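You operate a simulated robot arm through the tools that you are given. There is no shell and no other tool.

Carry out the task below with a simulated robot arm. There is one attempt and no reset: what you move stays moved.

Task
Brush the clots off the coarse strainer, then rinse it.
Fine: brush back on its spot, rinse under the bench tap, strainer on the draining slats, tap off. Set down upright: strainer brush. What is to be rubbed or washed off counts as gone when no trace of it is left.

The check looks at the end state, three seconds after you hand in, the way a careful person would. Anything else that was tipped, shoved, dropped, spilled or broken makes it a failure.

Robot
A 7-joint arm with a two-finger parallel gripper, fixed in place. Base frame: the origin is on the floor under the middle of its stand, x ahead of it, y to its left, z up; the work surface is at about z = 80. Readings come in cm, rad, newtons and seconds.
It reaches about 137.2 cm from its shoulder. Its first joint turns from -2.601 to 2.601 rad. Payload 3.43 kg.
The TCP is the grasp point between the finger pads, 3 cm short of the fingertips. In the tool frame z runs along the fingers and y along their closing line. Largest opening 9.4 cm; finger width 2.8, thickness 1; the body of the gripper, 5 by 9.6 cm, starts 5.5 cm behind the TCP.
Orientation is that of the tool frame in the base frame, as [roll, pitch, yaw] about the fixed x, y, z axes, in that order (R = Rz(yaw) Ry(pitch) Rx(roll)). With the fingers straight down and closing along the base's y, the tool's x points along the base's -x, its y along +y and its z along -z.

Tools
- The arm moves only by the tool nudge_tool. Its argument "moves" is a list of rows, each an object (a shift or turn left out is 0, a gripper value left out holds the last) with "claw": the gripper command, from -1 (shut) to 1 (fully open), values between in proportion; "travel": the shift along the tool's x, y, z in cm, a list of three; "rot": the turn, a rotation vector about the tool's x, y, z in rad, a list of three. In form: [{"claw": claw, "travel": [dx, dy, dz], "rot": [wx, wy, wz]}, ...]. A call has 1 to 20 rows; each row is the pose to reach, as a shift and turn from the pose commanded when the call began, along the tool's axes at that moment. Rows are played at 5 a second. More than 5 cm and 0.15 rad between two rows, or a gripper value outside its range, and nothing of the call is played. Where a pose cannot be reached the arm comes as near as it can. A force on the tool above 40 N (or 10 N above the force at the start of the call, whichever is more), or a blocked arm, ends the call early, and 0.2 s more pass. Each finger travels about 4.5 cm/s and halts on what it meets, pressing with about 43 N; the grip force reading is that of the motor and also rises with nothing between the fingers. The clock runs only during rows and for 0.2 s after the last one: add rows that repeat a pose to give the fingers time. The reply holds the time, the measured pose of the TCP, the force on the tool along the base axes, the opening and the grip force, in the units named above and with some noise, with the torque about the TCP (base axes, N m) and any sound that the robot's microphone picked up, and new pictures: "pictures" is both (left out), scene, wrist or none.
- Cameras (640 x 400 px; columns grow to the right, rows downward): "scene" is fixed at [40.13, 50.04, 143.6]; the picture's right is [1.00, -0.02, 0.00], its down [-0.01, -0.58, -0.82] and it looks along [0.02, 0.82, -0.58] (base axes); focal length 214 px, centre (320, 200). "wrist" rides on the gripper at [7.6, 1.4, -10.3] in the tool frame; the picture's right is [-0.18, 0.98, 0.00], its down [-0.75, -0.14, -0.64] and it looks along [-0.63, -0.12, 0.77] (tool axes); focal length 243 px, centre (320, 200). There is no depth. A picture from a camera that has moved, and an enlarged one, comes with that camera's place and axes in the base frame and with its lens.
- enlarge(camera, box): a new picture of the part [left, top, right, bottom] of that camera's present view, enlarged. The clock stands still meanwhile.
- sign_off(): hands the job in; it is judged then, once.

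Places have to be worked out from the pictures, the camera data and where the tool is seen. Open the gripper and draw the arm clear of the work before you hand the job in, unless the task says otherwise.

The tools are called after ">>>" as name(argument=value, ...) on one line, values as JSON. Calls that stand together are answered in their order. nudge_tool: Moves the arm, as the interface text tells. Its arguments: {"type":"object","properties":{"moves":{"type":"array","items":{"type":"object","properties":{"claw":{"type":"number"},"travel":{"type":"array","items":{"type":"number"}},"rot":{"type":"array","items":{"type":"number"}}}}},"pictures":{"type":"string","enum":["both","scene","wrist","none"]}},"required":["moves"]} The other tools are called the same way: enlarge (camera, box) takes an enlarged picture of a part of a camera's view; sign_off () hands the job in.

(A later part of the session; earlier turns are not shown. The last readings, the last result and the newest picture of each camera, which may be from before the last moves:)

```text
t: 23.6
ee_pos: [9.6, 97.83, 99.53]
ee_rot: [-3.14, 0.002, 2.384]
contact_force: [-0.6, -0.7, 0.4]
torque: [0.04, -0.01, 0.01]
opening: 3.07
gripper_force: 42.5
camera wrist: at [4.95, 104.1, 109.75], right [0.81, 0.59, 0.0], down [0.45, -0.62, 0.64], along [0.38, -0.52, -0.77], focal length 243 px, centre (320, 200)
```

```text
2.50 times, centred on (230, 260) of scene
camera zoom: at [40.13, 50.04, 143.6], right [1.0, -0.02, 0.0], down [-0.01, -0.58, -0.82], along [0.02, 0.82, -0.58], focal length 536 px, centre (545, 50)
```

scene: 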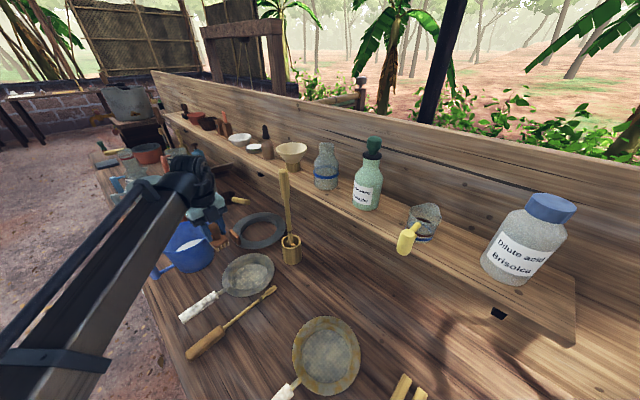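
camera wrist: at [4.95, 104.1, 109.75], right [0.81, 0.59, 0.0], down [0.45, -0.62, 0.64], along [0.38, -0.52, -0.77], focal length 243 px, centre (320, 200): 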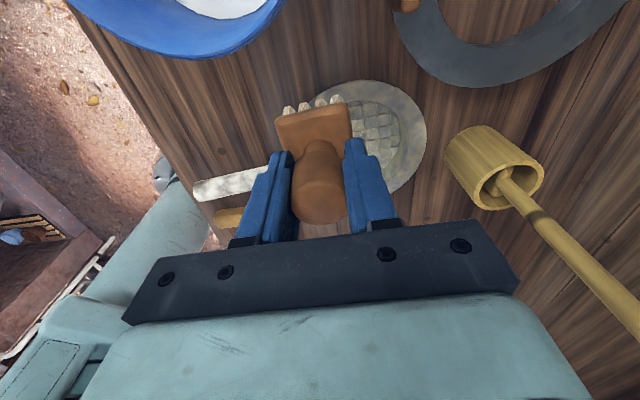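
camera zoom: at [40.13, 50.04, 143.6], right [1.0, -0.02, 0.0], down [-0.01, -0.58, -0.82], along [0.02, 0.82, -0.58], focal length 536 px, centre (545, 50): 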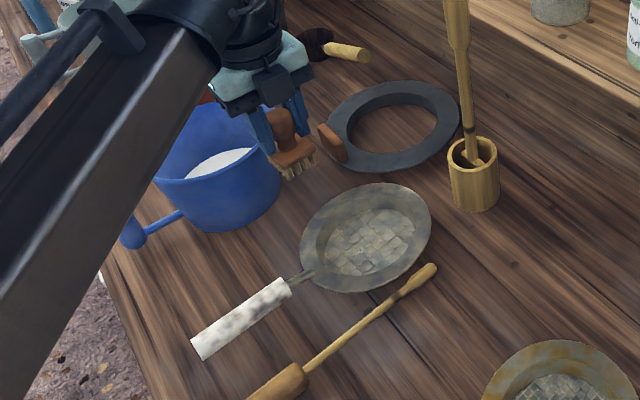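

The strainer's mesh centre works out at e1≈-52.4, e2≈80.75 with a radius of about 5.9 cm. The clots lie within about e1 -56.5 to -50.5 and e2 78.5 to 82.7. I'll carry the brush over the centre and lower it to just above the mesh.

>>> nudge_tool(moves=[{"claw": -1, "travel": [-4, 1.5, 0]}, {"claw": -1, "travel": [-7.86, 3.08, 0]}, {"claw": -1, "travel": [-7.86, 3.08, 3.5]}, {"claw": -1, "travel": [-7.86, 3.08, 7]}, {"claw": -1, "travel": [-7.86, 3.08, 9.5]}, {"claw": -1, "travel": [-7.86, 3.08, 11]}, {"claw": -1, "travel": [-7.86, 3.08, 11]}])

>>> enlarge(camera="scene", box=[170, 200, 330, 330])

>>> enlarge(camera="wrist", box=[220, 40, 420, 240])

```text
t: 25.2
ee_pos: [17.39, 94.44, 88.07]
ee_rot: [3.141, 0.001, 2.385]
contact_force: [0.6, -0.5, -2.3]
torque: [0.01, 0.04, 0.0]
opening: 3.07
gripper_force: 43.1
camera wrist: at [12.85, 100.73, 98.4], right [0.81, 0.59, 0.0], down [0.45, -0.62, 0.64], along [0.38, -0.52, -0.77], focal length 243 px, centre (320, 200)
```

scene: 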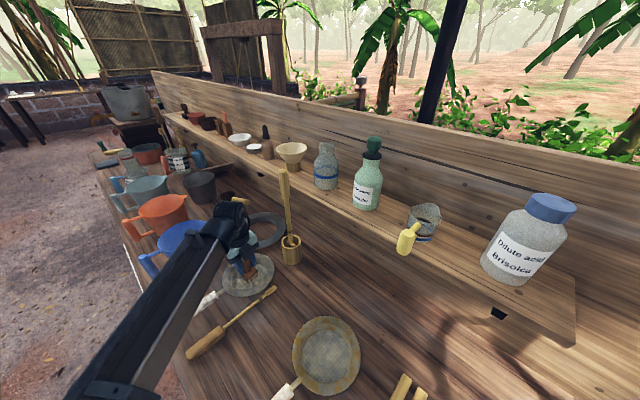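
wrist: 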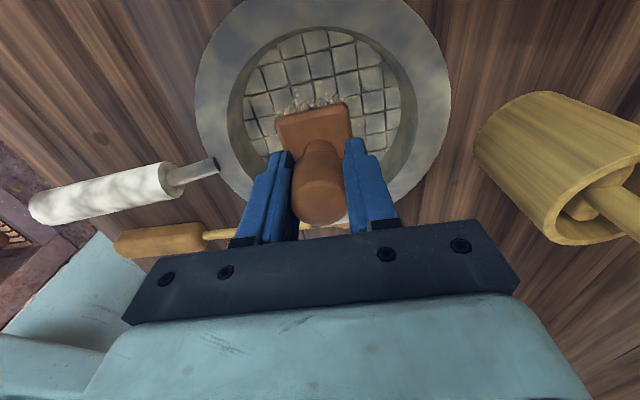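

```text
3.08 times, centred on (250, 265) of scene
camera zoom: at [40.13, 50.04, 143.6], right [1.0, -0.02, 0.0], down [-0.01, -0.58, -0.82], along [0.02, 0.82, -0.58], focal length 660 px, centre (535, 0)
```

zoom: 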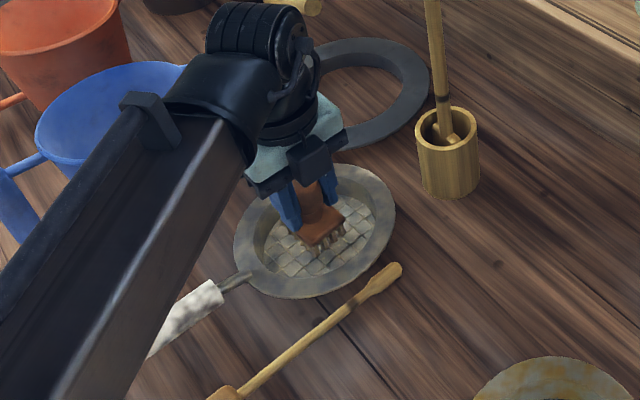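

```text
2.00 times, centred on (320, 140) of wrist
camera zoom: at [12.85, 100.73, 98.4], right [0.81, 0.59, 0.0], down [0.45, -0.62, 0.64], along [0.38, -0.52, -0.77], focal length 485 px, centre (320, 320)
```

zoom: 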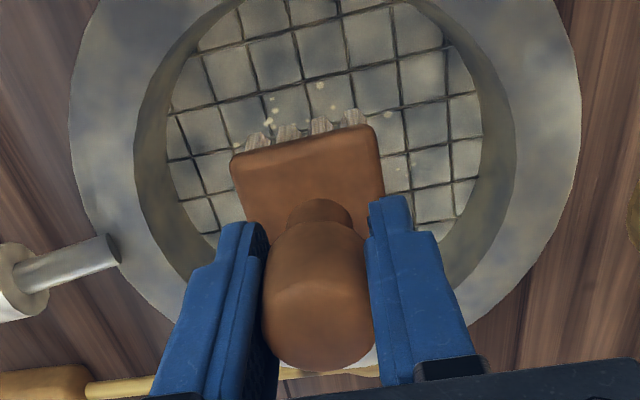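

The brush is centred over the mesh just above it, and nothing has shifted. I'll lower it in small steps until contact shows in the force reading.

>>> nudge_tool(moves=[{"claw": -1, "travel": [0, 0, 0.4]}, {"claw": -1, "travel": [0, 0, 0.8]}, {"claw": -1, "travel": [0, 0, 0.8]}], pictures="none")

```text
t: 26.0
ee_pos: [17.34, 94.58, 87.25]
ee_rot: [-3.141, 0.002, 2.386]
contact_force: [-0.8, -0.1, -0.5]
torque: [0.01, 0.01, 0.02]
opening: 3.05
gripper_force: 42.9
```

No contact yet at z = 87.25, so I'll go on down a little.

>>> nudge_tool(moves=[{"claw": -1, "travel": [0, 0, 0.3]}, {"claw": -1, "travel": [0, 0, 0.3]}], pictures="none")

```text
t: 26.6
ee_pos: [17.42, 94.59, 87.09]
ee_rot: [-3.141, 0.002, 2.384]
contact_force: [-0.4, 1.1, -0.7]
torque: [-0.03, -0.02, 0.01]
opening: 3.04
gripper_force: 43.4
```

>>> nudge_tool(moves=[{"claw": -1, "travel": [0, 0, 0.3]}, {"claw": -1, "travel": [0, 0, 0.3]}], pictures="none")

```text
t: 27.2
ee_pos: [17.49, 94.52, 86.8]
ee_rot: [-3.141, 0.001, 2.383]
contact_force: [0.1, -0.3, -1.1]
torque: [0.0, 0.02, -0.04]
opening: 3.07
gripper_force: 42.9
```

Still nothing at z = 86.8, and the contact height should be about 86.5. I'll lower further in small steps.

>>> nudge_tool(moves=[{"claw": -1, "travel": [0, 0, 0.25]}, {"claw": -1, "travel": [0, 0, 0.25]}], pictures="none")

```text
t: 27.8
ee_pos: [17.42, 94.47, 86.65]
ee_rot: [3.14, 0.001, 2.384]
contact_force: [0.5, 2.2, 14.3]
torque: [0.08, -0.07, -0.04]
opening: 3.06
gripper_force: 43.0
```

Contact: 14 N at commanded z≈86.6. I'll ease off slightly and make a first cautious sweep along the bench direction to see how the strainer responds.

>>> nudge_tool(moves=[{"claw": -1, "travel": [0.5, 0, -0.1]}, {"claw": -1, "travel": [1.0, 0, -0.1]}, {"claw": -1, "travel": [1.5, 0, -0.1]}, {"claw": -1, "travel": [1.0, 0, -0.1]}, {"claw": -1, "travel": [0.5, 0, -0.1]}, {"claw": -1, "travel": [0, 0, -0.1]}])

>>> enlarge(camera="wrist", box=[180, 0, 460, 220])

>>> enlarge(camera="scene", box=[170, 200, 330, 330])

```text
t: 29.2
ee_pos: [17.5, 94.5, 86.77]
ee_rot: [-3.141, -0.001, 2.387]
contact_force: [-1.8, 1.2, 3.4]
torque: [0.12, 0.11, -0.04]
opening: 3.04
gripper_force: 43.4
camera wrist: at [12.82, 100.77, 96.92], right [0.81, 0.59, 0.0], down [0.45, -0.62, 0.64], along [0.38, -0.52, -0.77], focal length 243 px, centre (320, 200)
```

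scene: 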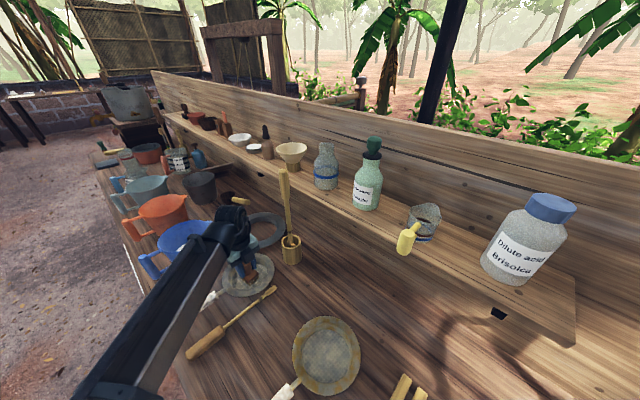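
wrist: 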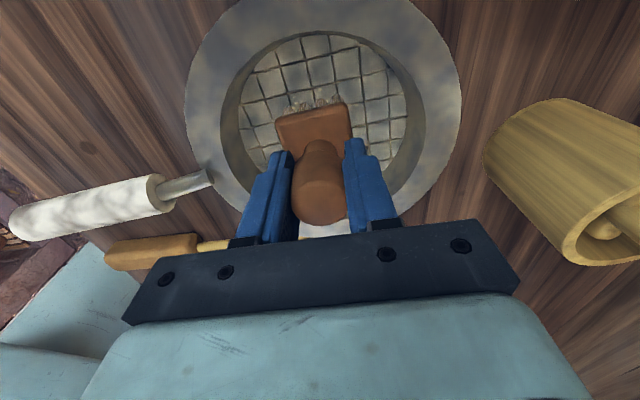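

```text
1.82 times, centred on (320, 110) of wrist
camera zoom: at [12.82, 100.77, 96.92], right [0.81, 0.59, 0.0], down [0.45, -0.62, 0.64], along [0.38, -0.52, -0.77], focal length 441 px, centre (320, 364)
```

zoom: 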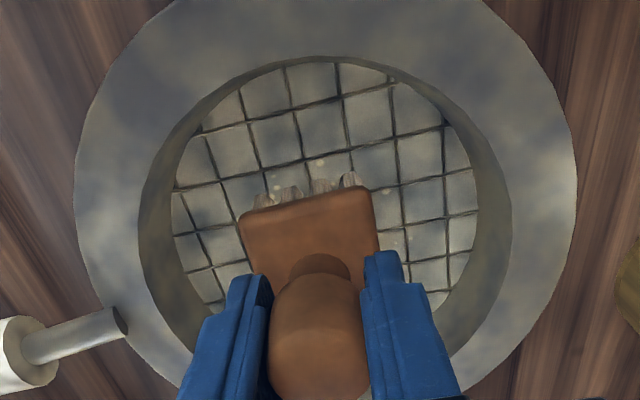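

```text
3.08 times, centred on (250, 265) of scene
camera zoom: at [40.13, 50.04, 143.6], right [1.0, -0.02, 0.0], down [-0.01, -0.58, -0.82], along [0.02, 0.82, -0.58], focal length 660 px, centre (535, 0)
```

zoom: 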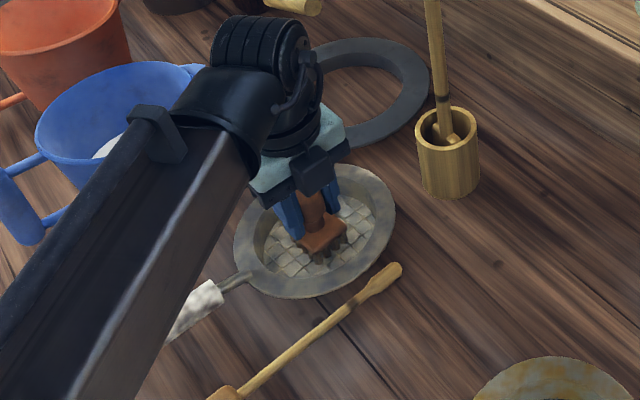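

The strainer stays put and the clots under the stroke are mostly going. I'll make a fuller set of strokes over the clotted area with slightly more pressure.

>>> nudge_tool(moves=[{"claw": -1, "travel": [0.7, 0, 0.06]}, {"claw": -1, "travel": [1.4, 0, 0.06]}, {"claw": -1, "travel": [2.1, 0, 0.06]}, {"claw": -1, "travel": [1.4, 0, 0.06]}, {"claw": -1, "travel": [0.6, 0, 0.06]}, {"claw": -1, "travel": [-0.3, 0, 0.06]}, {"claw": -1, "travel": [-1.1, 0.4, 0.06]}, {"claw": -1, "travel": [-1.0, 1.0, 0.06]}, {"claw": -1, "travel": [-0.2, 1.0, 0.06]}, {"claw": -1, "travel": [0.6, 1.0, 0.06]}, {"claw": -1, "travel": [1.4, 1.0, 0.06]}, {"claw": -1, "travel": [2.0, 0.8, 0.06]}, {"claw": -1, "travel": [2.0, 0, 0.06]}, {"claw": -1, "travel": [1.9, -0.8, 0.06]}, {"claw": -1, "travel": [1.2, -1.0, 0.06]}, {"claw": -1, "travel": [0.4, -1.0, 0.06]}, {"claw": -1, "travel": [-0.4, -1.0, 0.06]}, {"claw": -1, "travel": [-1.1, -0.9, 0.06]}, {"claw": -1, "travel": [-1.1, -0.2, 0.06]}, {"claw": -1, "travel": [-1.5, 0, 0.06]}], pictures="wrist")

>>> enlarge(camera="wrist", box=[180, 0, 460, 220])

>>> enlarge(camera="scene", box=[170, 200, 330, 330])

```text
t: 33.4
ee_pos: [18.53, 93.55, 86.64]
ee_rot: [3.141, 0.002, 2.386]
contact_force: [-5.3, -0.6, 10.3]
torque: [0.05, 0.27, 0.02]
opening: 3.05
gripper_force: 42.7
camera wrist: at [13.83, 99.71, 96.89], right [0.81, 0.59, 0.0], down [0.45, -0.62, 0.64], along [0.38, -0.52, -0.77], focal length 243 px, centre (320, 200)
```

wrist: 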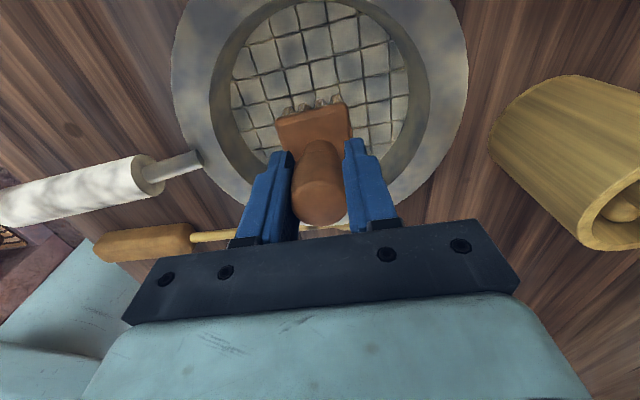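

```text
1.82 times, centred on (320, 110) of wrist
camera zoom: at [13.83, 99.71, 96.89], right [0.81, 0.59, 0.0], down [0.45, -0.62, 0.64], along [0.38, -0.52, -0.77], focal length 441 px, centre (320, 364)
```

zoom: 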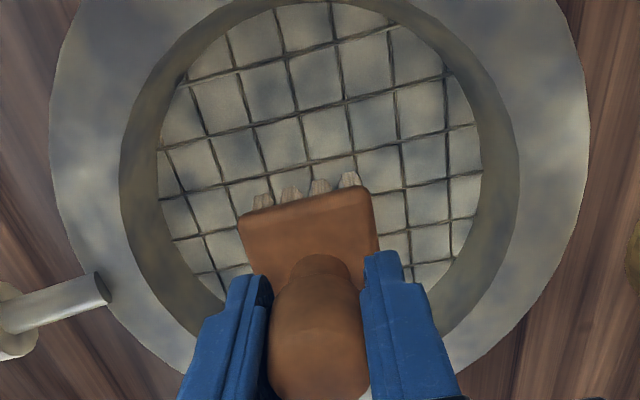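

```text
3.08 times, centred on (250, 265) of scene
camera zoom: at [40.13, 50.04, 143.6], right [1.0, -0.02, 0.0], down [-0.01, -0.58, -0.82], along [0.02, 0.82, -0.58], focal length 660 px, centre (535, 0)
```

zoom: 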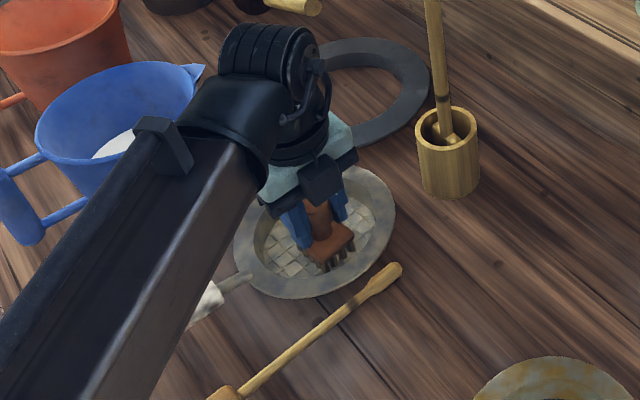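

No clot is left in the visible part. I'll do one more wider round to cover the edges, then lift and check the entire mesh.

>>> nudge_tool(moves=[{"claw": -1, "travel": [-0.4, 0.3, 0]}, {"claw": -1, "travel": [-0.3, 1.1, 0]}, {"claw": -1, "travel": [0.4, 1.6, 0]}, {"claw": -1, "travel": [1.2, 1.6, 0]}, {"claw": -1, "travel": [2.0, 1.6, 0]}, {"claw": -1, "travel": [2.8, 1.3, 0]}, {"claw": -1, "travel": [2.9, 0.5, 0]}, {"claw": -1, "travel": [2.9, -0.4, 0]}, {"claw": -1, "travel": [2.7, -1.2, 0]}, {"claw": -1, "travel": [1.9, -1.6, 0]}, {"claw": -1, "travel": [1.1, -1.6, 0]}, {"claw": -1, "travel": [0.3, -1.5, 0]}, {"claw": -1, "travel": [-0.3, -0.8, 0]}, {"claw": -1, "travel": [0.5, -0.4, 0]}, {"claw": -1, "travel": [1.3, -0.2, 0]}, {"claw": -1, "travel": [2.1, 0, 0]}, {"claw": -1, "travel": [2.9, 0, 0]}, {"claw": -1, "travel": [3.4, 0, 0]}, {"claw": -1, "travel": [2.6, 0, 0]}, {"claw": -1, "travel": [1.8, 0, 0]}], pictures="none")

```text
t: 37.6
ee_pos: [17.07, 94.71, 86.55]
ee_rot: [3.139, 0.001, 2.386]
contact_force: [-4.7, 4.7, 16.1]
torque: [0.16, 0.14, -0.01]
opening: 3.04
gripper_force: 42.8
```

I'll lift the brush straight up about 20 cm and look at the complete mesh and the neighbours.

>>> nudge_tool(moves=[{"claw": -1, "travel": [0, 0, -1.5]}, {"claw": -1, "travel": [0, 0, -4]}, {"claw": -1, "travel": [0, 0, -8]}, {"claw": -1, "travel": [-0.5, -1, -12]}, {"claw": -1, "travel": [-1, -2, -16]}, {"claw": -1, "travel": [-1.5, -3, -20]}])

>>> enlarge(camera="wrist", box=[260, 0, 420, 120])

>>> enlarge(camera="scene", box=[205, 230, 295, 310])

```text
t: 39.0
ee_pos: [16.32, 91.5, 106.77]
ee_rot: [3.141, 0.002, 2.384]
contact_force: [0.2, -0.2, -1.9]
torque: [-0.03, 0.0, 0.02]
opening: 3.05
gripper_force: 43.4
camera wrist: at [11.55, 97.86, 117.01], right [0.81, 0.59, 0.0], down [0.45, -0.62, 0.64], along [0.38, -0.52, -0.77], focal length 243 px, centre (320, 200)
```

scene: 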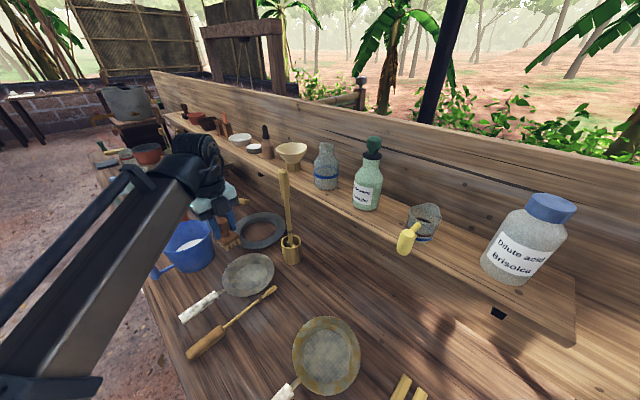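
wrist: 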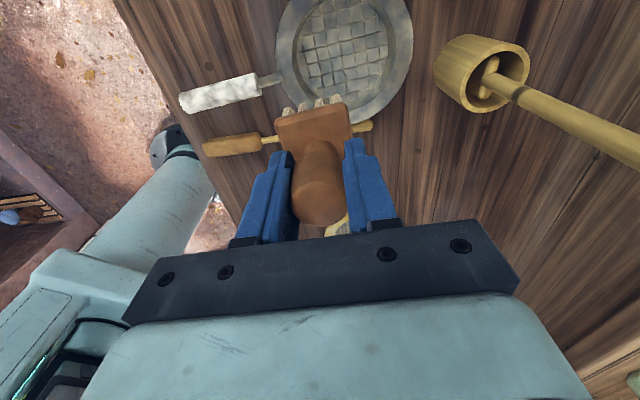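

```text
3.33 times, centred on (340, 60) of wrist
camera zoom: at [11.55, 97.86, 117.01], right [0.81, 0.59, 0.0], down [0.45, -0.62, 0.64], along [0.38, -0.52, -0.77], focal length 809 px, centre (253, 667)
```

zoom: 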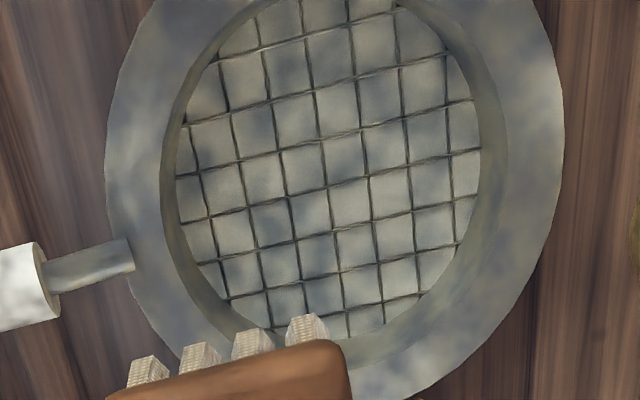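

```text
5.00 times, centred on (250, 270) of scene
camera zoom: at [40.13, 50.04, 143.6], right [1.0, -0.02, 0.0], down [-0.01, -0.58, -0.82], along [0.02, 0.82, -0.58], focal length 1072 px, centre (670, -150)
```

zoom: 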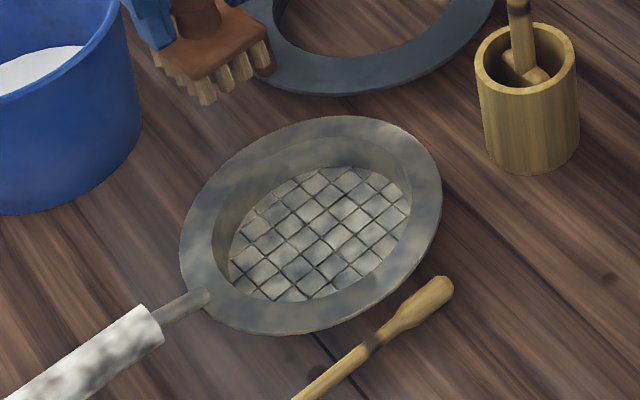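

The entire mesh is free of clots and the strainer hasn't moved. By summing my commands, the brush's home is at travel (-14.94, -14.08, +20.39) from here. I'll go back over it and stop 1 cm above the bench.

>>> nudge_tool(moves=[{"claw": -1, "travel": [-3, -2.8, 0]}, {"claw": -1, "travel": [-6, -5.6, 0]}, {"claw": -1, "travel": [-9, -8.4, 0]}, {"claw": -1, "travel": [-12, -11.2, 0]}, {"claw": -1, "travel": [-14.94, -14.08, 0]}, {"claw": -1, "travel": [-14.94, -14.08, 4]}, {"claw": -1, "travel": [-14.94, -14.08, 8]}, {"claw": -1, "travel": [-14.94, -14.08, 12]}, {"claw": -1, "travel": [-14.94, -14.08, 16]}, {"claw": -1, "travel": [-14.94, -14.08, 18.5]}, {"claw": -1, "travel": [-14.94, -14.08, 19.4]}, {"claw": -1, "travel": [-14.94, -14.08, 19.4]}])

>>> enlarge(camera="scene", box=[170, 310, 270, 390])

```text
t: 41.6
ee_pos: [17.26, 71.08, 87.19]
ee_rot: [3.141, 0.004, 2.384]
contact_force: [0.6, 0.0, -1.1]
torque: [0.03, 0.01, -0.02]
opening: 3.06
gripper_force: 42.9
camera wrist: at [12.61, 77.33, 97.36], right [0.81, 0.59, 0.0], down [0.45, -0.62, 0.64], along [0.38, -0.52, -0.77], focal length 243 px, centre (320, 200)
```

scene: 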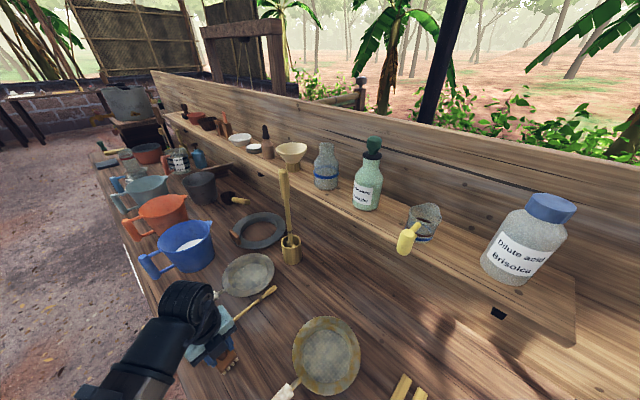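
wrist: 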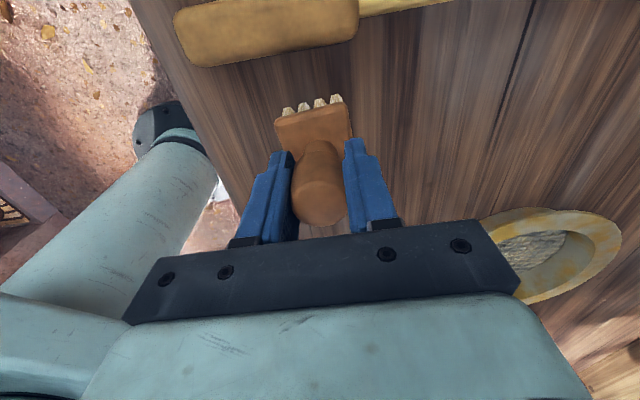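

```text
5.00 times, centred on (220, 350) of scene
camera zoom: at [40.13, 50.04, 143.6], right [1.0, -0.02, 0.0], down [-0.01, -0.58, -0.82], along [0.02, 0.82, -0.58], focal length 1072 px, centre (820, -550)
```

zoom: 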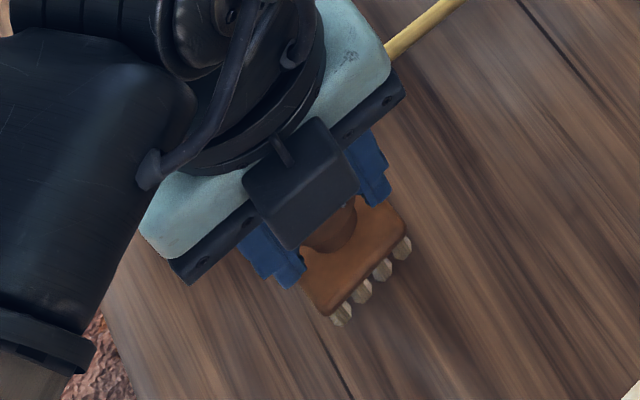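

The brush hangs about 1 cm above its spot with the paddle beside it as before. I'll lower it gently to contact.

>>> nudge_tool(moves=[{"claw": -1, "travel": [0, 0, 0.4]}, {"claw": -1, "travel": [0, 0, 0.7]}, {"claw": -1, "travel": [0, 0, 0.7]}], pictures="none")

```text
t: 42.4
ee_pos: [17.4, 71.0, 86.41]
ee_rot: [-3.141, 0.001, 2.383]
contact_force: [-0.1, -0.2, -1.5]
torque: [0.01, 0.02, 0.01]
opening: 3.05
gripper_force: 42.9
```

No contact yet (the -1.5 N is the brush's weight), so I'll go down a bit more.

>>> nudge_tool(moves=[{"claw": -1, "travel": [0, 0, 0.2]}, {"claw": -1, "travel": [0, 0, 0.3]}, {"claw": -1, "travel": [0, 0, 0.3]}], pictures="none")

```text
t: 43.2
ee_pos: [17.46, 70.97, 86.22]
ee_rot: [3.138, 0.0, 2.384]
contact_force: [0.4, 1.8, 16.4]
torque: [-0.01, 0.01, -0.06]
opening: 3.07
gripper_force: 42.9
```

It is firmly on the bench. I'll ease off a touch, open the fingers, then rise straight up.

>>> nudge_tool(moves=[{"claw": -1, "travel": [0, 0, -0.1]}, {"claw": -0.2, "travel": [0, 0, -0.1]}, {"claw": 0.1, "travel": [0, 0, -0.1]}, {"claw": 0.5, "travel": [0, 0, -0.1]}, {"claw": 0.5, "travel": [0, 0, -0.1]}, {"claw": 0.5, "travel": [0, 0, -0.1]}, {"claw": 0.5, "travel": [0, 0, -2]}, {"claw": 0.5, "travel": [0, 0, -5]}, {"claw": 0.5, "travel": [0, 0, -9]}, {"claw": 0.5, "travel": [0, 0, -13]}, {"claw": 0.5, "travel": [0, 0, -17]}])

>>> enlarge(camera="wrist", box=[220, 40, 420, 220])

>>> enlarge(camera="scene", box=[170, 310, 270, 390])

```text
t: 45.6
ee_pos: [17.47, 70.97, 103.19]
ee_rot: [-3.141, 0.001, 2.385]
contact_force: [0.2, 0.3, 0.3]
torque: [-0.03, -0.01, -0.02]
opening: 7.04
gripper_force: 0.1
camera wrist: at [12.72, 77.27, 113.41], right [0.81, 0.59, 0.0], down [0.45, -0.62, 0.64], along [0.38, -0.52, -0.77], focal length 243 px, centre (320, 200)
```

scene: 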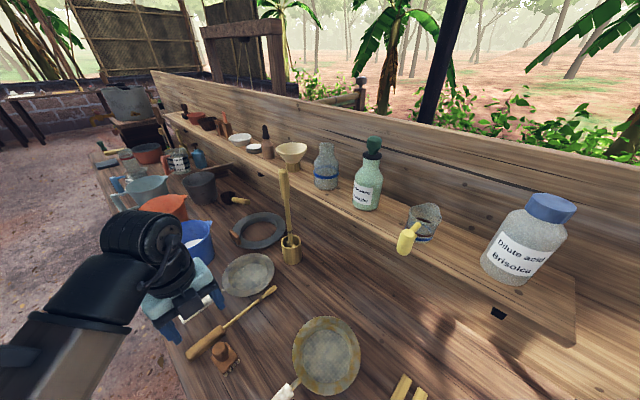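
wrist: 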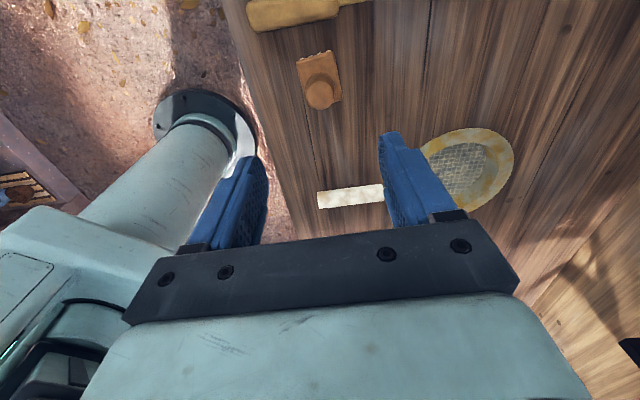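

```text
2.22 times, centred on (320, 130) of wrist
camera zoom: at [12.72, 77.27, 113.41], right [0.81, 0.59, 0.0], down [0.45, -0.62, 0.64], along [0.38, -0.52, -0.77], focal length 539 px, centre (320, 356)
```

zoom: 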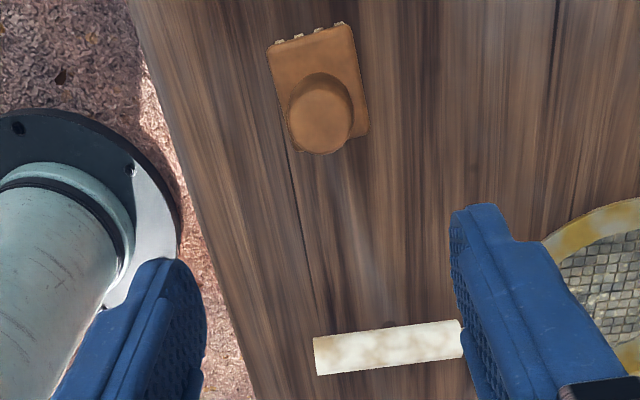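

```text
5.00 times, centred on (220, 350) of scene
camera zoom: at [40.13, 50.04, 143.6], right [1.0, -0.02, 0.0], down [-0.01, -0.58, -0.82], along [0.02, 0.82, -0.58], focal length 1072 px, centre (820, -550)
```

zoom: 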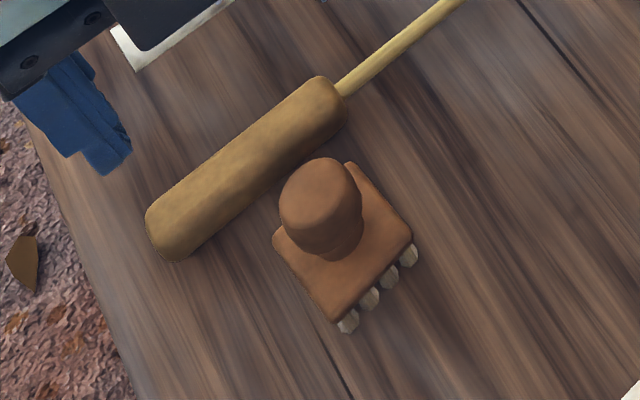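

The brush is back exactly as it stood. Next the tap: I'll travel along the bench with closed fingers to about e1=20, e2=76, z=118, short of the lever, for a close look.

>>> nudge_tool(moves=[{"claw": 0.5, "travel": [-4.5, 1, 0]}, {"claw": -1, "travel": [-9, 2, 0]}, {"claw": -1, "travel": [-13.5, 3, 0]}, {"claw": -1, "travel": [-18, 4, 0]}, {"claw": -1, "travel": [-22.5, 5, 0]}, {"claw": -1, "travel": [-27, 6, 0]}, {"claw": -1, "travel": [-31.5, 7, -1]}, {"claw": -1, "travel": [-36, 8, -3]}, {"claw": -1, "travel": [-40, 9, -5]}, {"claw": -1, "travel": [-44, 10, -7.5]}, {"claw": -1, "travel": [-48, 11, -10]}, {"claw": -1, "travel": [-52, 12, -12.5]}, {"claw": -1, "travel": [-56, 12.4, -15]}])

>>> enlarge(camera="wrist", box=[300, 60, 560, 260])

```text
refused: row 8 steps farther than a row can; nothing moved
```

```text
2.00 times, centred on (430, 160) of wrist
camera zoom: at [12.72, 77.27, 113.41], right [0.81, 0.59, 0.0], down [0.45, -0.62, 0.64], along [0.38, -0.52, -0.77], focal length 485 px, centre (100, 280)
```

zoom: 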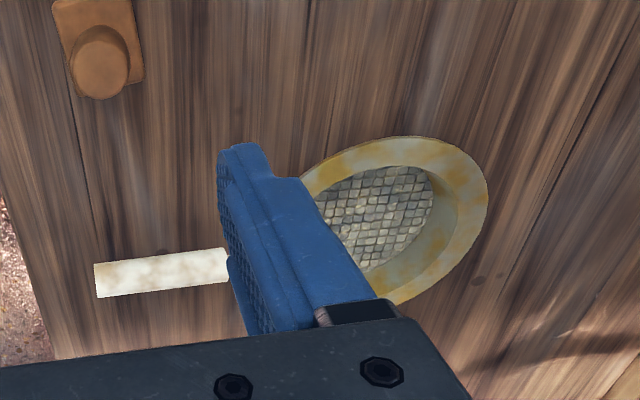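

One step was over 5 cm, so nothing moved. I'll send the same route again with smaller steps.

>>> nudge_tool(moves=[{"claw": 0.5, "travel": [-4.5, 1, 0]}, {"claw": -1, "travel": [-9, 2, 0]}, {"claw": -1, "travel": [-13.5, 3, 0]}, {"claw": -1, "travel": [-18, 4, 0]}, {"claw": -1, "travel": [-22.5, 5, 0]}, {"claw": -1, "travel": [-27, 6, 0]}, {"claw": -1, "travel": [-31.3, 7, -1]}, {"claw": -1, "travel": [-35.5, 8, -3]}, {"claw": -1, "travel": [-39.5, 9, -5]}, {"claw": -1, "travel": [-43.5, 10, -7.5]}, {"claw": -1, "travel": [-47.5, 11, -10]}, {"claw": -1, "travel": [-51.5, 12, -12.5]}, {"claw": -1, "travel": [-55.5, 12.4, -15]}])

>>> enlarge(camera="wrist", box=[300, 60, 560, 260])

```text
t: 48.4
ee_pos: [66.97, 42.42, 116.87]
ee_rot: [3.126, 0.005, 2.387]
contact_force: [0.3, 0.5, 0.4]
torque: [-0.03, -0.02, -0.01]
opening: 0.0
gripper_force: 33.0
out of reach, approached as far as the arm can: row 13
camera wrist: at [62.27, 48.59, 127.11], right [0.81, 0.59, 0.02], down [0.44, -0.63, 0.64], along [0.39, -0.51, -0.77], focal length 243 px, centre (320, 200)
```

scene: 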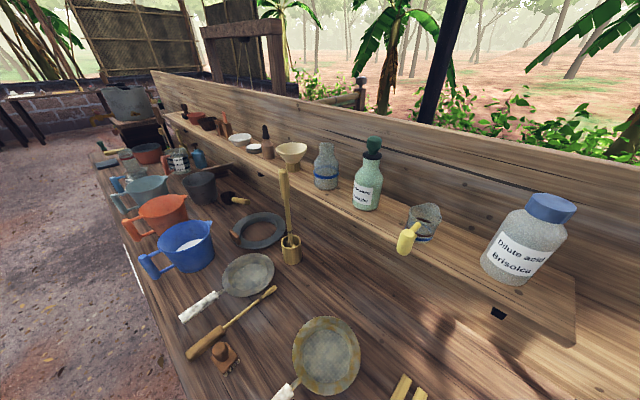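
wrist: 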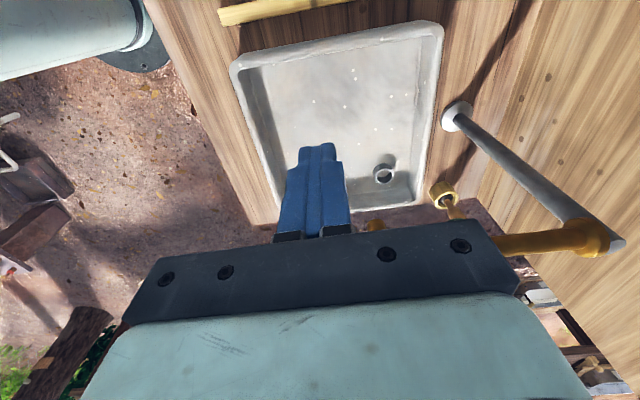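

```text
2.00 times, centred on (430, 160) of wrist
camera zoom: at [62.27, 48.59, 127.11], right [0.81, 0.59, 0.02], down [0.44, -0.63, 0.64], along [0.39, -0.51, -0.77], focal length 485 px, centre (100, 280)
```

zoom: 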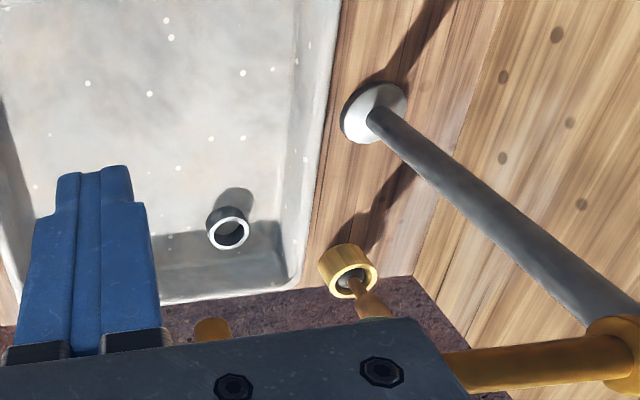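

The tap arm is hidden behind the gripper beam here. I'll move on past it along the bench, staying on the robot's side of the spout, so that the camera looks down on the lever.

>>> nudge_tool(moves=[{"travel": [-4, -0.6, 0]}, {"travel": [-8, -1.2, 0]}, {"travel": [-12, -1.8, 0]}, {"travel": [-14, -1.8, 0]}], pictures="wrist")

>>> enlarge(camera="wrist", box=[380, 20, 640, 230])

```text
t: 49.4
ee_pos: [75.95, 31.29, 116.88]
ee_rot: [3.136, 0.004, 2.386]
contact_force: [-1.4, 0.6, 0.2]
torque: [0.06, 0.03, 0.01]
opening: 0.0
gripper_force: 32.7
out of reach, approached as far as the arm can: row 1
camera wrist: at [71.28, 37.63, 127.1], right [0.81, 0.59, 0.0], down [0.45, -0.62, 0.64], along [0.38, -0.52, -0.77], focal length 243 px, centre (320, 200)
```

wrist: 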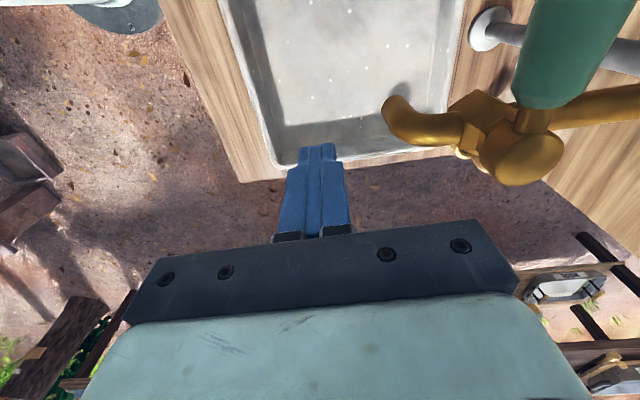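

```text
1.90 times, centred on (510, 125) of wrist
camera zoom: at [71.28, 37.63, 127.1], right [0.81, 0.59, 0.0], down [0.45, -0.62, 0.64], along [0.38, -0.52, -0.77], focal length 462 px, centre (-42, 343)
```

zoom: 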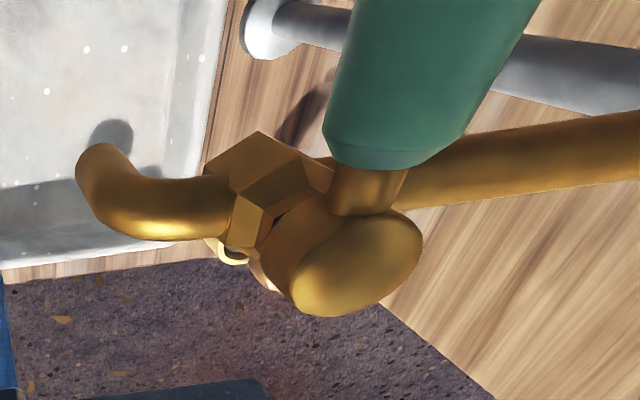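

Now I can see the valve from above. The thick teal lever points back along the bench (-e1) from the pivot at about e1 = 34, e2 = 85.4, at z≈115.5. I'll back up, line up with it at e2≈85.6 with the fingers open, and come at it lengthwise so they straddle it.

>>> nudge_tool(moves=[{"claw": 0.5, "travel": [4, 0, 0]}, {"claw": 0.5, "travel": [8, 0, 0]}, {"claw": 0.5, "travel": [12, 0, 0]}, {"claw": 0.5, "travel": [16, 0, 0]}, {"claw": 0.5, "travel": [17, 4, 0]}, {"claw": 0.5, "travel": [17, 8, 0]}, {"claw": 0.5, "travel": [17, 10.7, 0]}, {"claw": 0.5, "travel": [17, 10.7, 0]}], pictures="both")

>>> enlarge(camera="wrist", box=[220, 80, 440, 240])

```text
t: 51.2
ee_pos: [70.74, 51.06, 117.09]
ee_rot: [-3.141, 0.002, 2.384]
contact_force: [-0.4, -0.5, 0.3]
torque: [-0.02, -0.01, -0.03]
opening: 7.07
gripper_force: 0.1
out of reach, approached as far as the arm can: row 2, 3, 4
camera wrist: at [66.07, 57.28, 127.37], right [0.81, 0.59, 0.0], down [0.45, -0.62, 0.64], along [0.38, -0.52, -0.77], focal length 243 px, centre (320, 200)
```

scene: 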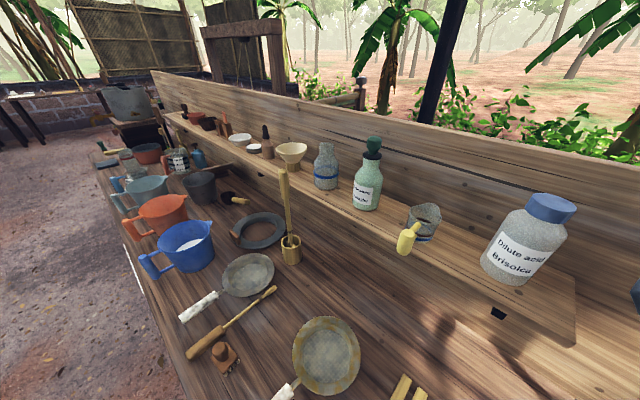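
wrist: 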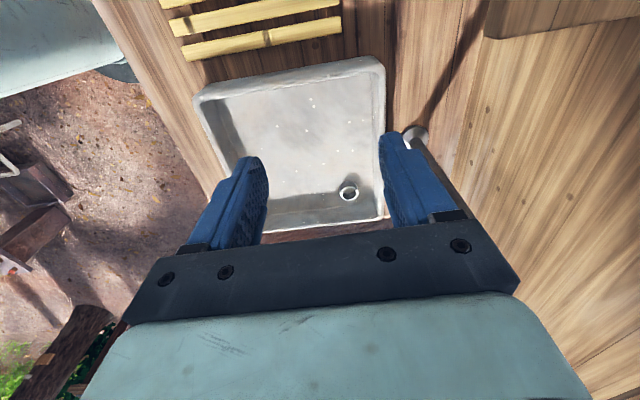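

```text
2.50 times, centred on (330, 160) of wrist
camera zoom: at [66.07, 57.28, 127.37], right [0.81, 0.59, 0.0], down [0.45, -0.62, 0.64], along [0.38, -0.52, -0.77], focal length 606 px, centre (295, 300)
```

zoom: 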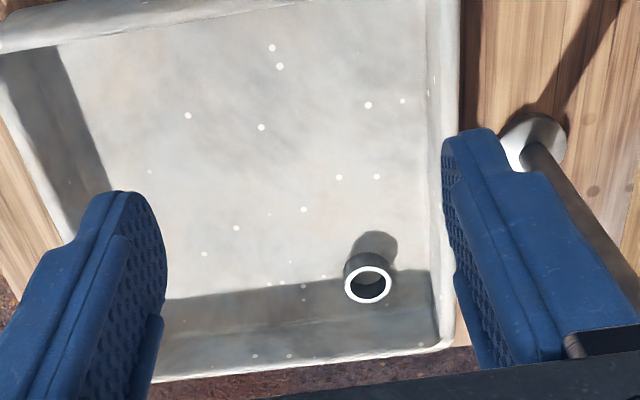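

The fingers are in line with the lever at e2≈85.7, open 7 cm, with tips at z≈114. I'll move forward along the bench so the lever enters between them, watching the force.

>>> nudge_tool(moves=[{"claw": 0.5, "travel": [-3, 0, 0]}, {"claw": 0.5, "travel": [-6, 0, 0]}, {"claw": 0.5, "travel": [-8, 0, 0]}, {"claw": 0.5, "travel": [-10, 0, 0]}, {"claw": 0.5, "travel": [-12, 0, 0]}, {"claw": 0.5, "travel": [-12.5, 0, 0]}], pictures="wrist")

>>> enlarge(camera="wrist", box=[220, 40, 480, 240])

```text
t: 52.6
ee_pos: [79.83, 42.36, 116.84]
ee_rot: [3.141, 0.001, 2.386]
contact_force: [-0.1, -0.4, 0.6]
torque: [-0.02, 0.02, -0.01]
opening: 7.04
gripper_force: 0.0
camera wrist: at [75.2, 48.63, 127.14], right [0.81, 0.59, 0.0], down [0.45, -0.62, 0.64], along [0.38, -0.52, -0.77], focal length 243 px, centre (320, 200)
```

wrist: 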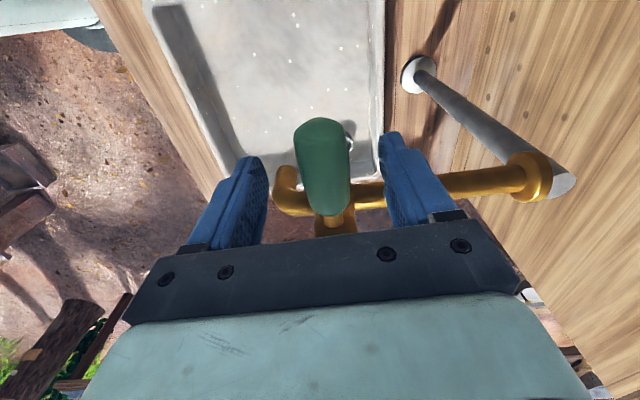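

```text
2.00 times, centred on (350, 140) of wrist
camera zoom: at [75.2, 48.63, 127.14], right [0.81, 0.59, 0.0], down [0.45, -0.62, 0.64], along [0.38, -0.52, -0.77], focal length 485 px, centre (260, 320)
```

zoom: 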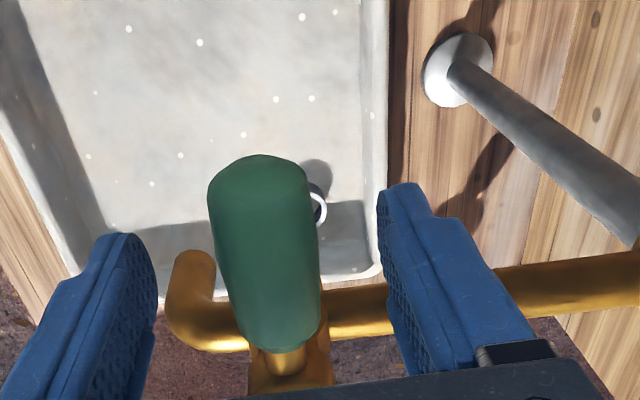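

The lever is neatly between the fingers. It runs from the neck at e1≈32.5 to its tip at about 26, at e2≈85.8. I'll narrow the gap to about 4 cm and first try turning it a little towards the pipe (+e2), to feel whether it gives.

>>> nudge_tool(moves=[{"claw": -0.1}, {"claw": -0.1}, {"claw": -0.1}, {"claw": -0.1, "travel": [-0.04, 0.61, 0], "rot": [0, 0, 0.12]}, {"claw": -0.1, "travel": [-0.16, 1.26, 0], "rot": [0, 0, 0.25]}, {"claw": -0.1, "travel": [-0.31, 1.75, 0], "rot": [0, 0, 0.35]}], pictures="wrist")

>>> enlarge(camera="wrist", box=[220, 40, 480, 240])

```text
t: 54.0
ee_pos: [80.95, 43.06, 116.96]
ee_rot: [-3.139, 0.004, 2.033]
contact_force: [-17.7, -23.9, -2.8]
torque: [-0.37, 0.16, 0.8]
opening: 5.69
gripper_force: 13.0
camera wrist: at [78.9, 50.54, 127.17], right [0.96, 0.27, 0.0], down [0.21, -0.73, 0.64], along [0.17, -0.62, -0.76], focal length 243 px, centre (320, 200)
```

wrist: 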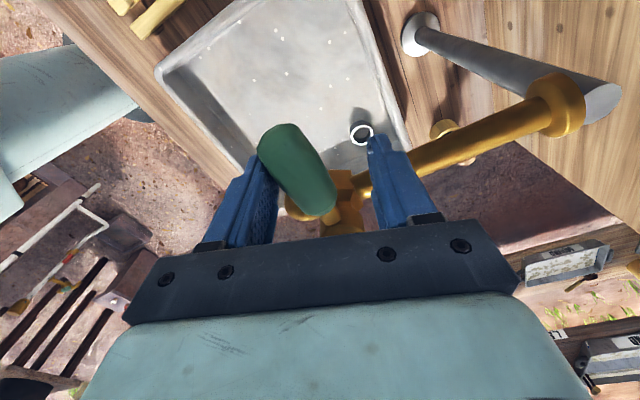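

```text
2.00 times, centred on (350, 140) of wrist
camera zoom: at [78.9, 50.54, 127.17], right [0.96, 0.27, 0.0], down [0.21, -0.73, 0.64], along [0.17, -0.62, -0.76], focal length 485 px, centre (260, 320)
```

zoom: 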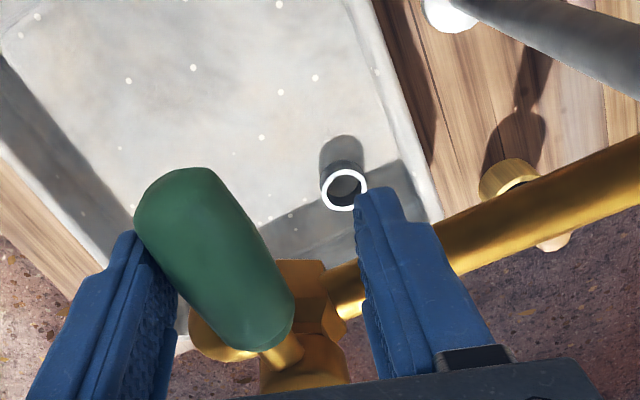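

That way is blocked: about 30 N pushed back and the lever didn't turn. I'll return to where I was and then try the other way, towards the outlet (-e2).

>>> nudge_tool(moves=[{"claw": -0.1, "travel": [-0.1, -0.58, 0], "rot": [0, 0, -0.117]}, {"claw": -0.1, "travel": [-0.2, -1.17, 0], "rot": [0, 0, -0.233]}, {"claw": -0.1, "travel": [-0.31, -1.75, 0], "rot": [0, 0, -0.35]}, {"claw": -0.1, "travel": [-0.31, -1.75, 0], "rot": [0, 0, -0.35]}], pictures="wrist")

```text
t: 55.0
ee_pos: [80.0, 42.33, 116.94]
ee_rot: [-3.141, 0.001, 2.386]
contact_force: [0.0, 0.6, -0.3]
torque: [0.02, 0.03, 0.0]
opening: 4.23
gripper_force: 0.1
camera wrist: at [75.29, 48.58, 127.13], right [0.81, 0.59, 0.0], down [0.45, -0.62, 0.64], along [0.38, -0.52, -0.77], focal length 243 px, centre (320, 200)
```

wrist: 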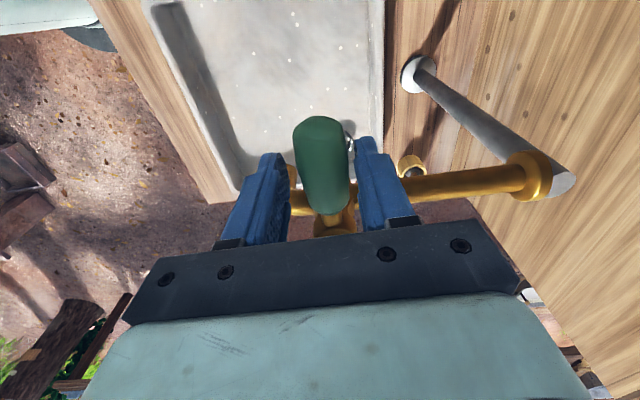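

I'm back at the start pose with zero force and the lever unmoved. Now I'll try a small turn towards -e2.

>>> nudge_tool(moves=[{"claw": -0.1, "travel": [-0.04, -0.61, 0], "rot": [0, 0, -0.12]}, {"claw": -0.1, "travel": [-0.15, -1.21, 0], "rot": [0, 0, -0.24]}, {"claw": -0.1, "travel": [-0.33, -1.8, 0], "rot": [0, 0, -0.36]}], pictures="wrist")

>>> enlarge(camera="wrist", box=[220, 40, 480, 240])

```text
t: 55.8
ee_pos: [78.68, 40.75, 116.88]
ee_rot: [3.141, -0.001, 2.748]
contact_force: [0.9, 0.0, -0.4]
torque: [0.0, 0.0, 0.0]
opening: 4.26
gripper_force: 0.5
camera wrist: at [72.26, 44.99, 127.09], right [0.55, 0.84, 0.0], down [0.64, -0.42, 0.64], along [0.54, -0.35, -0.77], focal length 243 px, centre (320, 200)
```

wrist: 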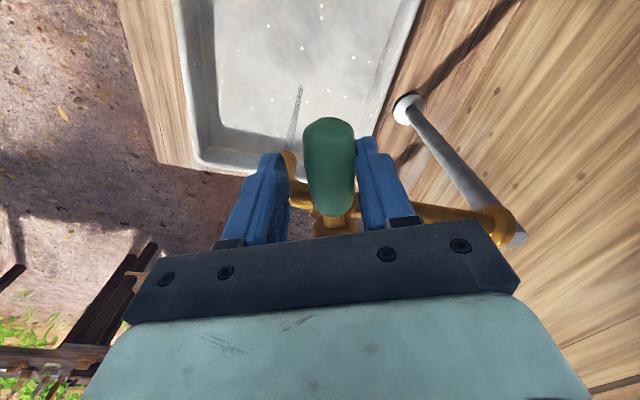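

```text
2.00 times, centred on (350, 140) of wrist
camera zoom: at [72.26, 44.99, 127.09], right [0.55, 0.84, 0.0], down [0.64, -0.42, 0.64], along [0.54, -0.35, -0.77], focal length 485 px, centre (260, 320)
```

zoom: 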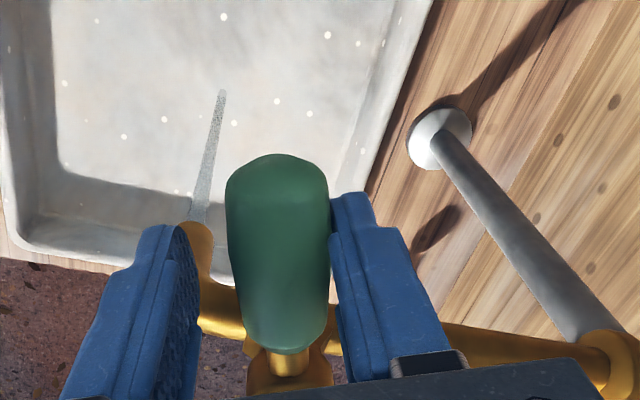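

The lever turned freely this way and a thin water stream now falls into the basin. I'll open it further along the same arc.

>>> nudge_tool(moves=[{"claw": -0.1, "travel": [-0.04, -0.61, 0], "rot": [0, 0, -0.12]}, {"claw": -0.1, "travel": [-0.15, -1.21, 0], "rot": [0, 0, -0.24]}, {"claw": -0.1, "travel": [-0.33, -1.8, 0], "rot": [0, 0, -0.36]}, {"claw": -0.1, "travel": [-0.58, -2.36, 0], "rot": [0, 0, -0.48]}, {"claw": -0.1, "travel": [-0.89, -2.88, 0], "rot": [0, 0, -0.6]}], pictures="wrist")

>>> enlarge(camera="wrist", box=[220, 40, 480, 240])

```text
t: 57.0
ee_pos: [78.45, 37.63, 116.76]
ee_rot: [3.141, 0.0, -2.935]
contact_force: [0.2, 1.3, -0.6]
torque: [0.0, 0.02, -0.04]
opening: 4.27
gripper_force: 0.3
camera wrist: at [70.7, 37.58, 127.15], right [-0.02, 1.0, 0.0], down [0.77, 0.02, 0.64], along [0.64, 0.01, -0.77], focal length 243 px, centre (320, 200)
```

wrist: 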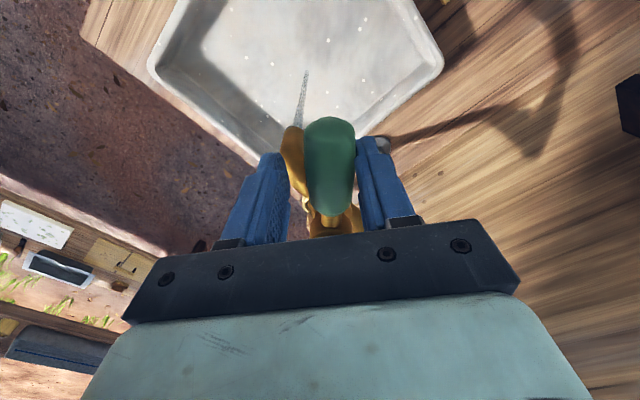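

```text
2.00 times, centred on (350, 140) of wrist
camera zoom: at [70.7, 37.58, 127.15], right [-0.02, 1.0, 0.0], down [0.77, 0.02, 0.64], along [0.64, 0.01, -0.77], focal length 485 px, centre (260, 320)
```

zoom: 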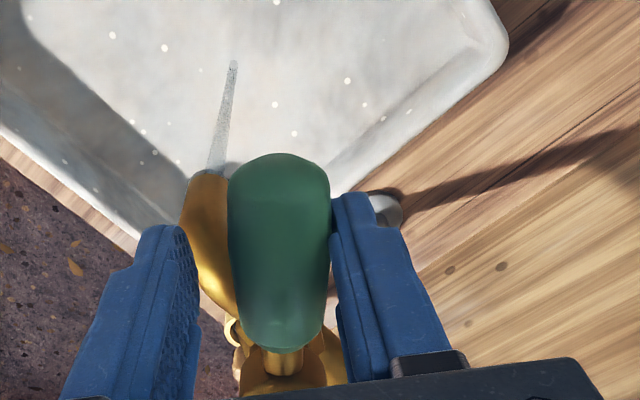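

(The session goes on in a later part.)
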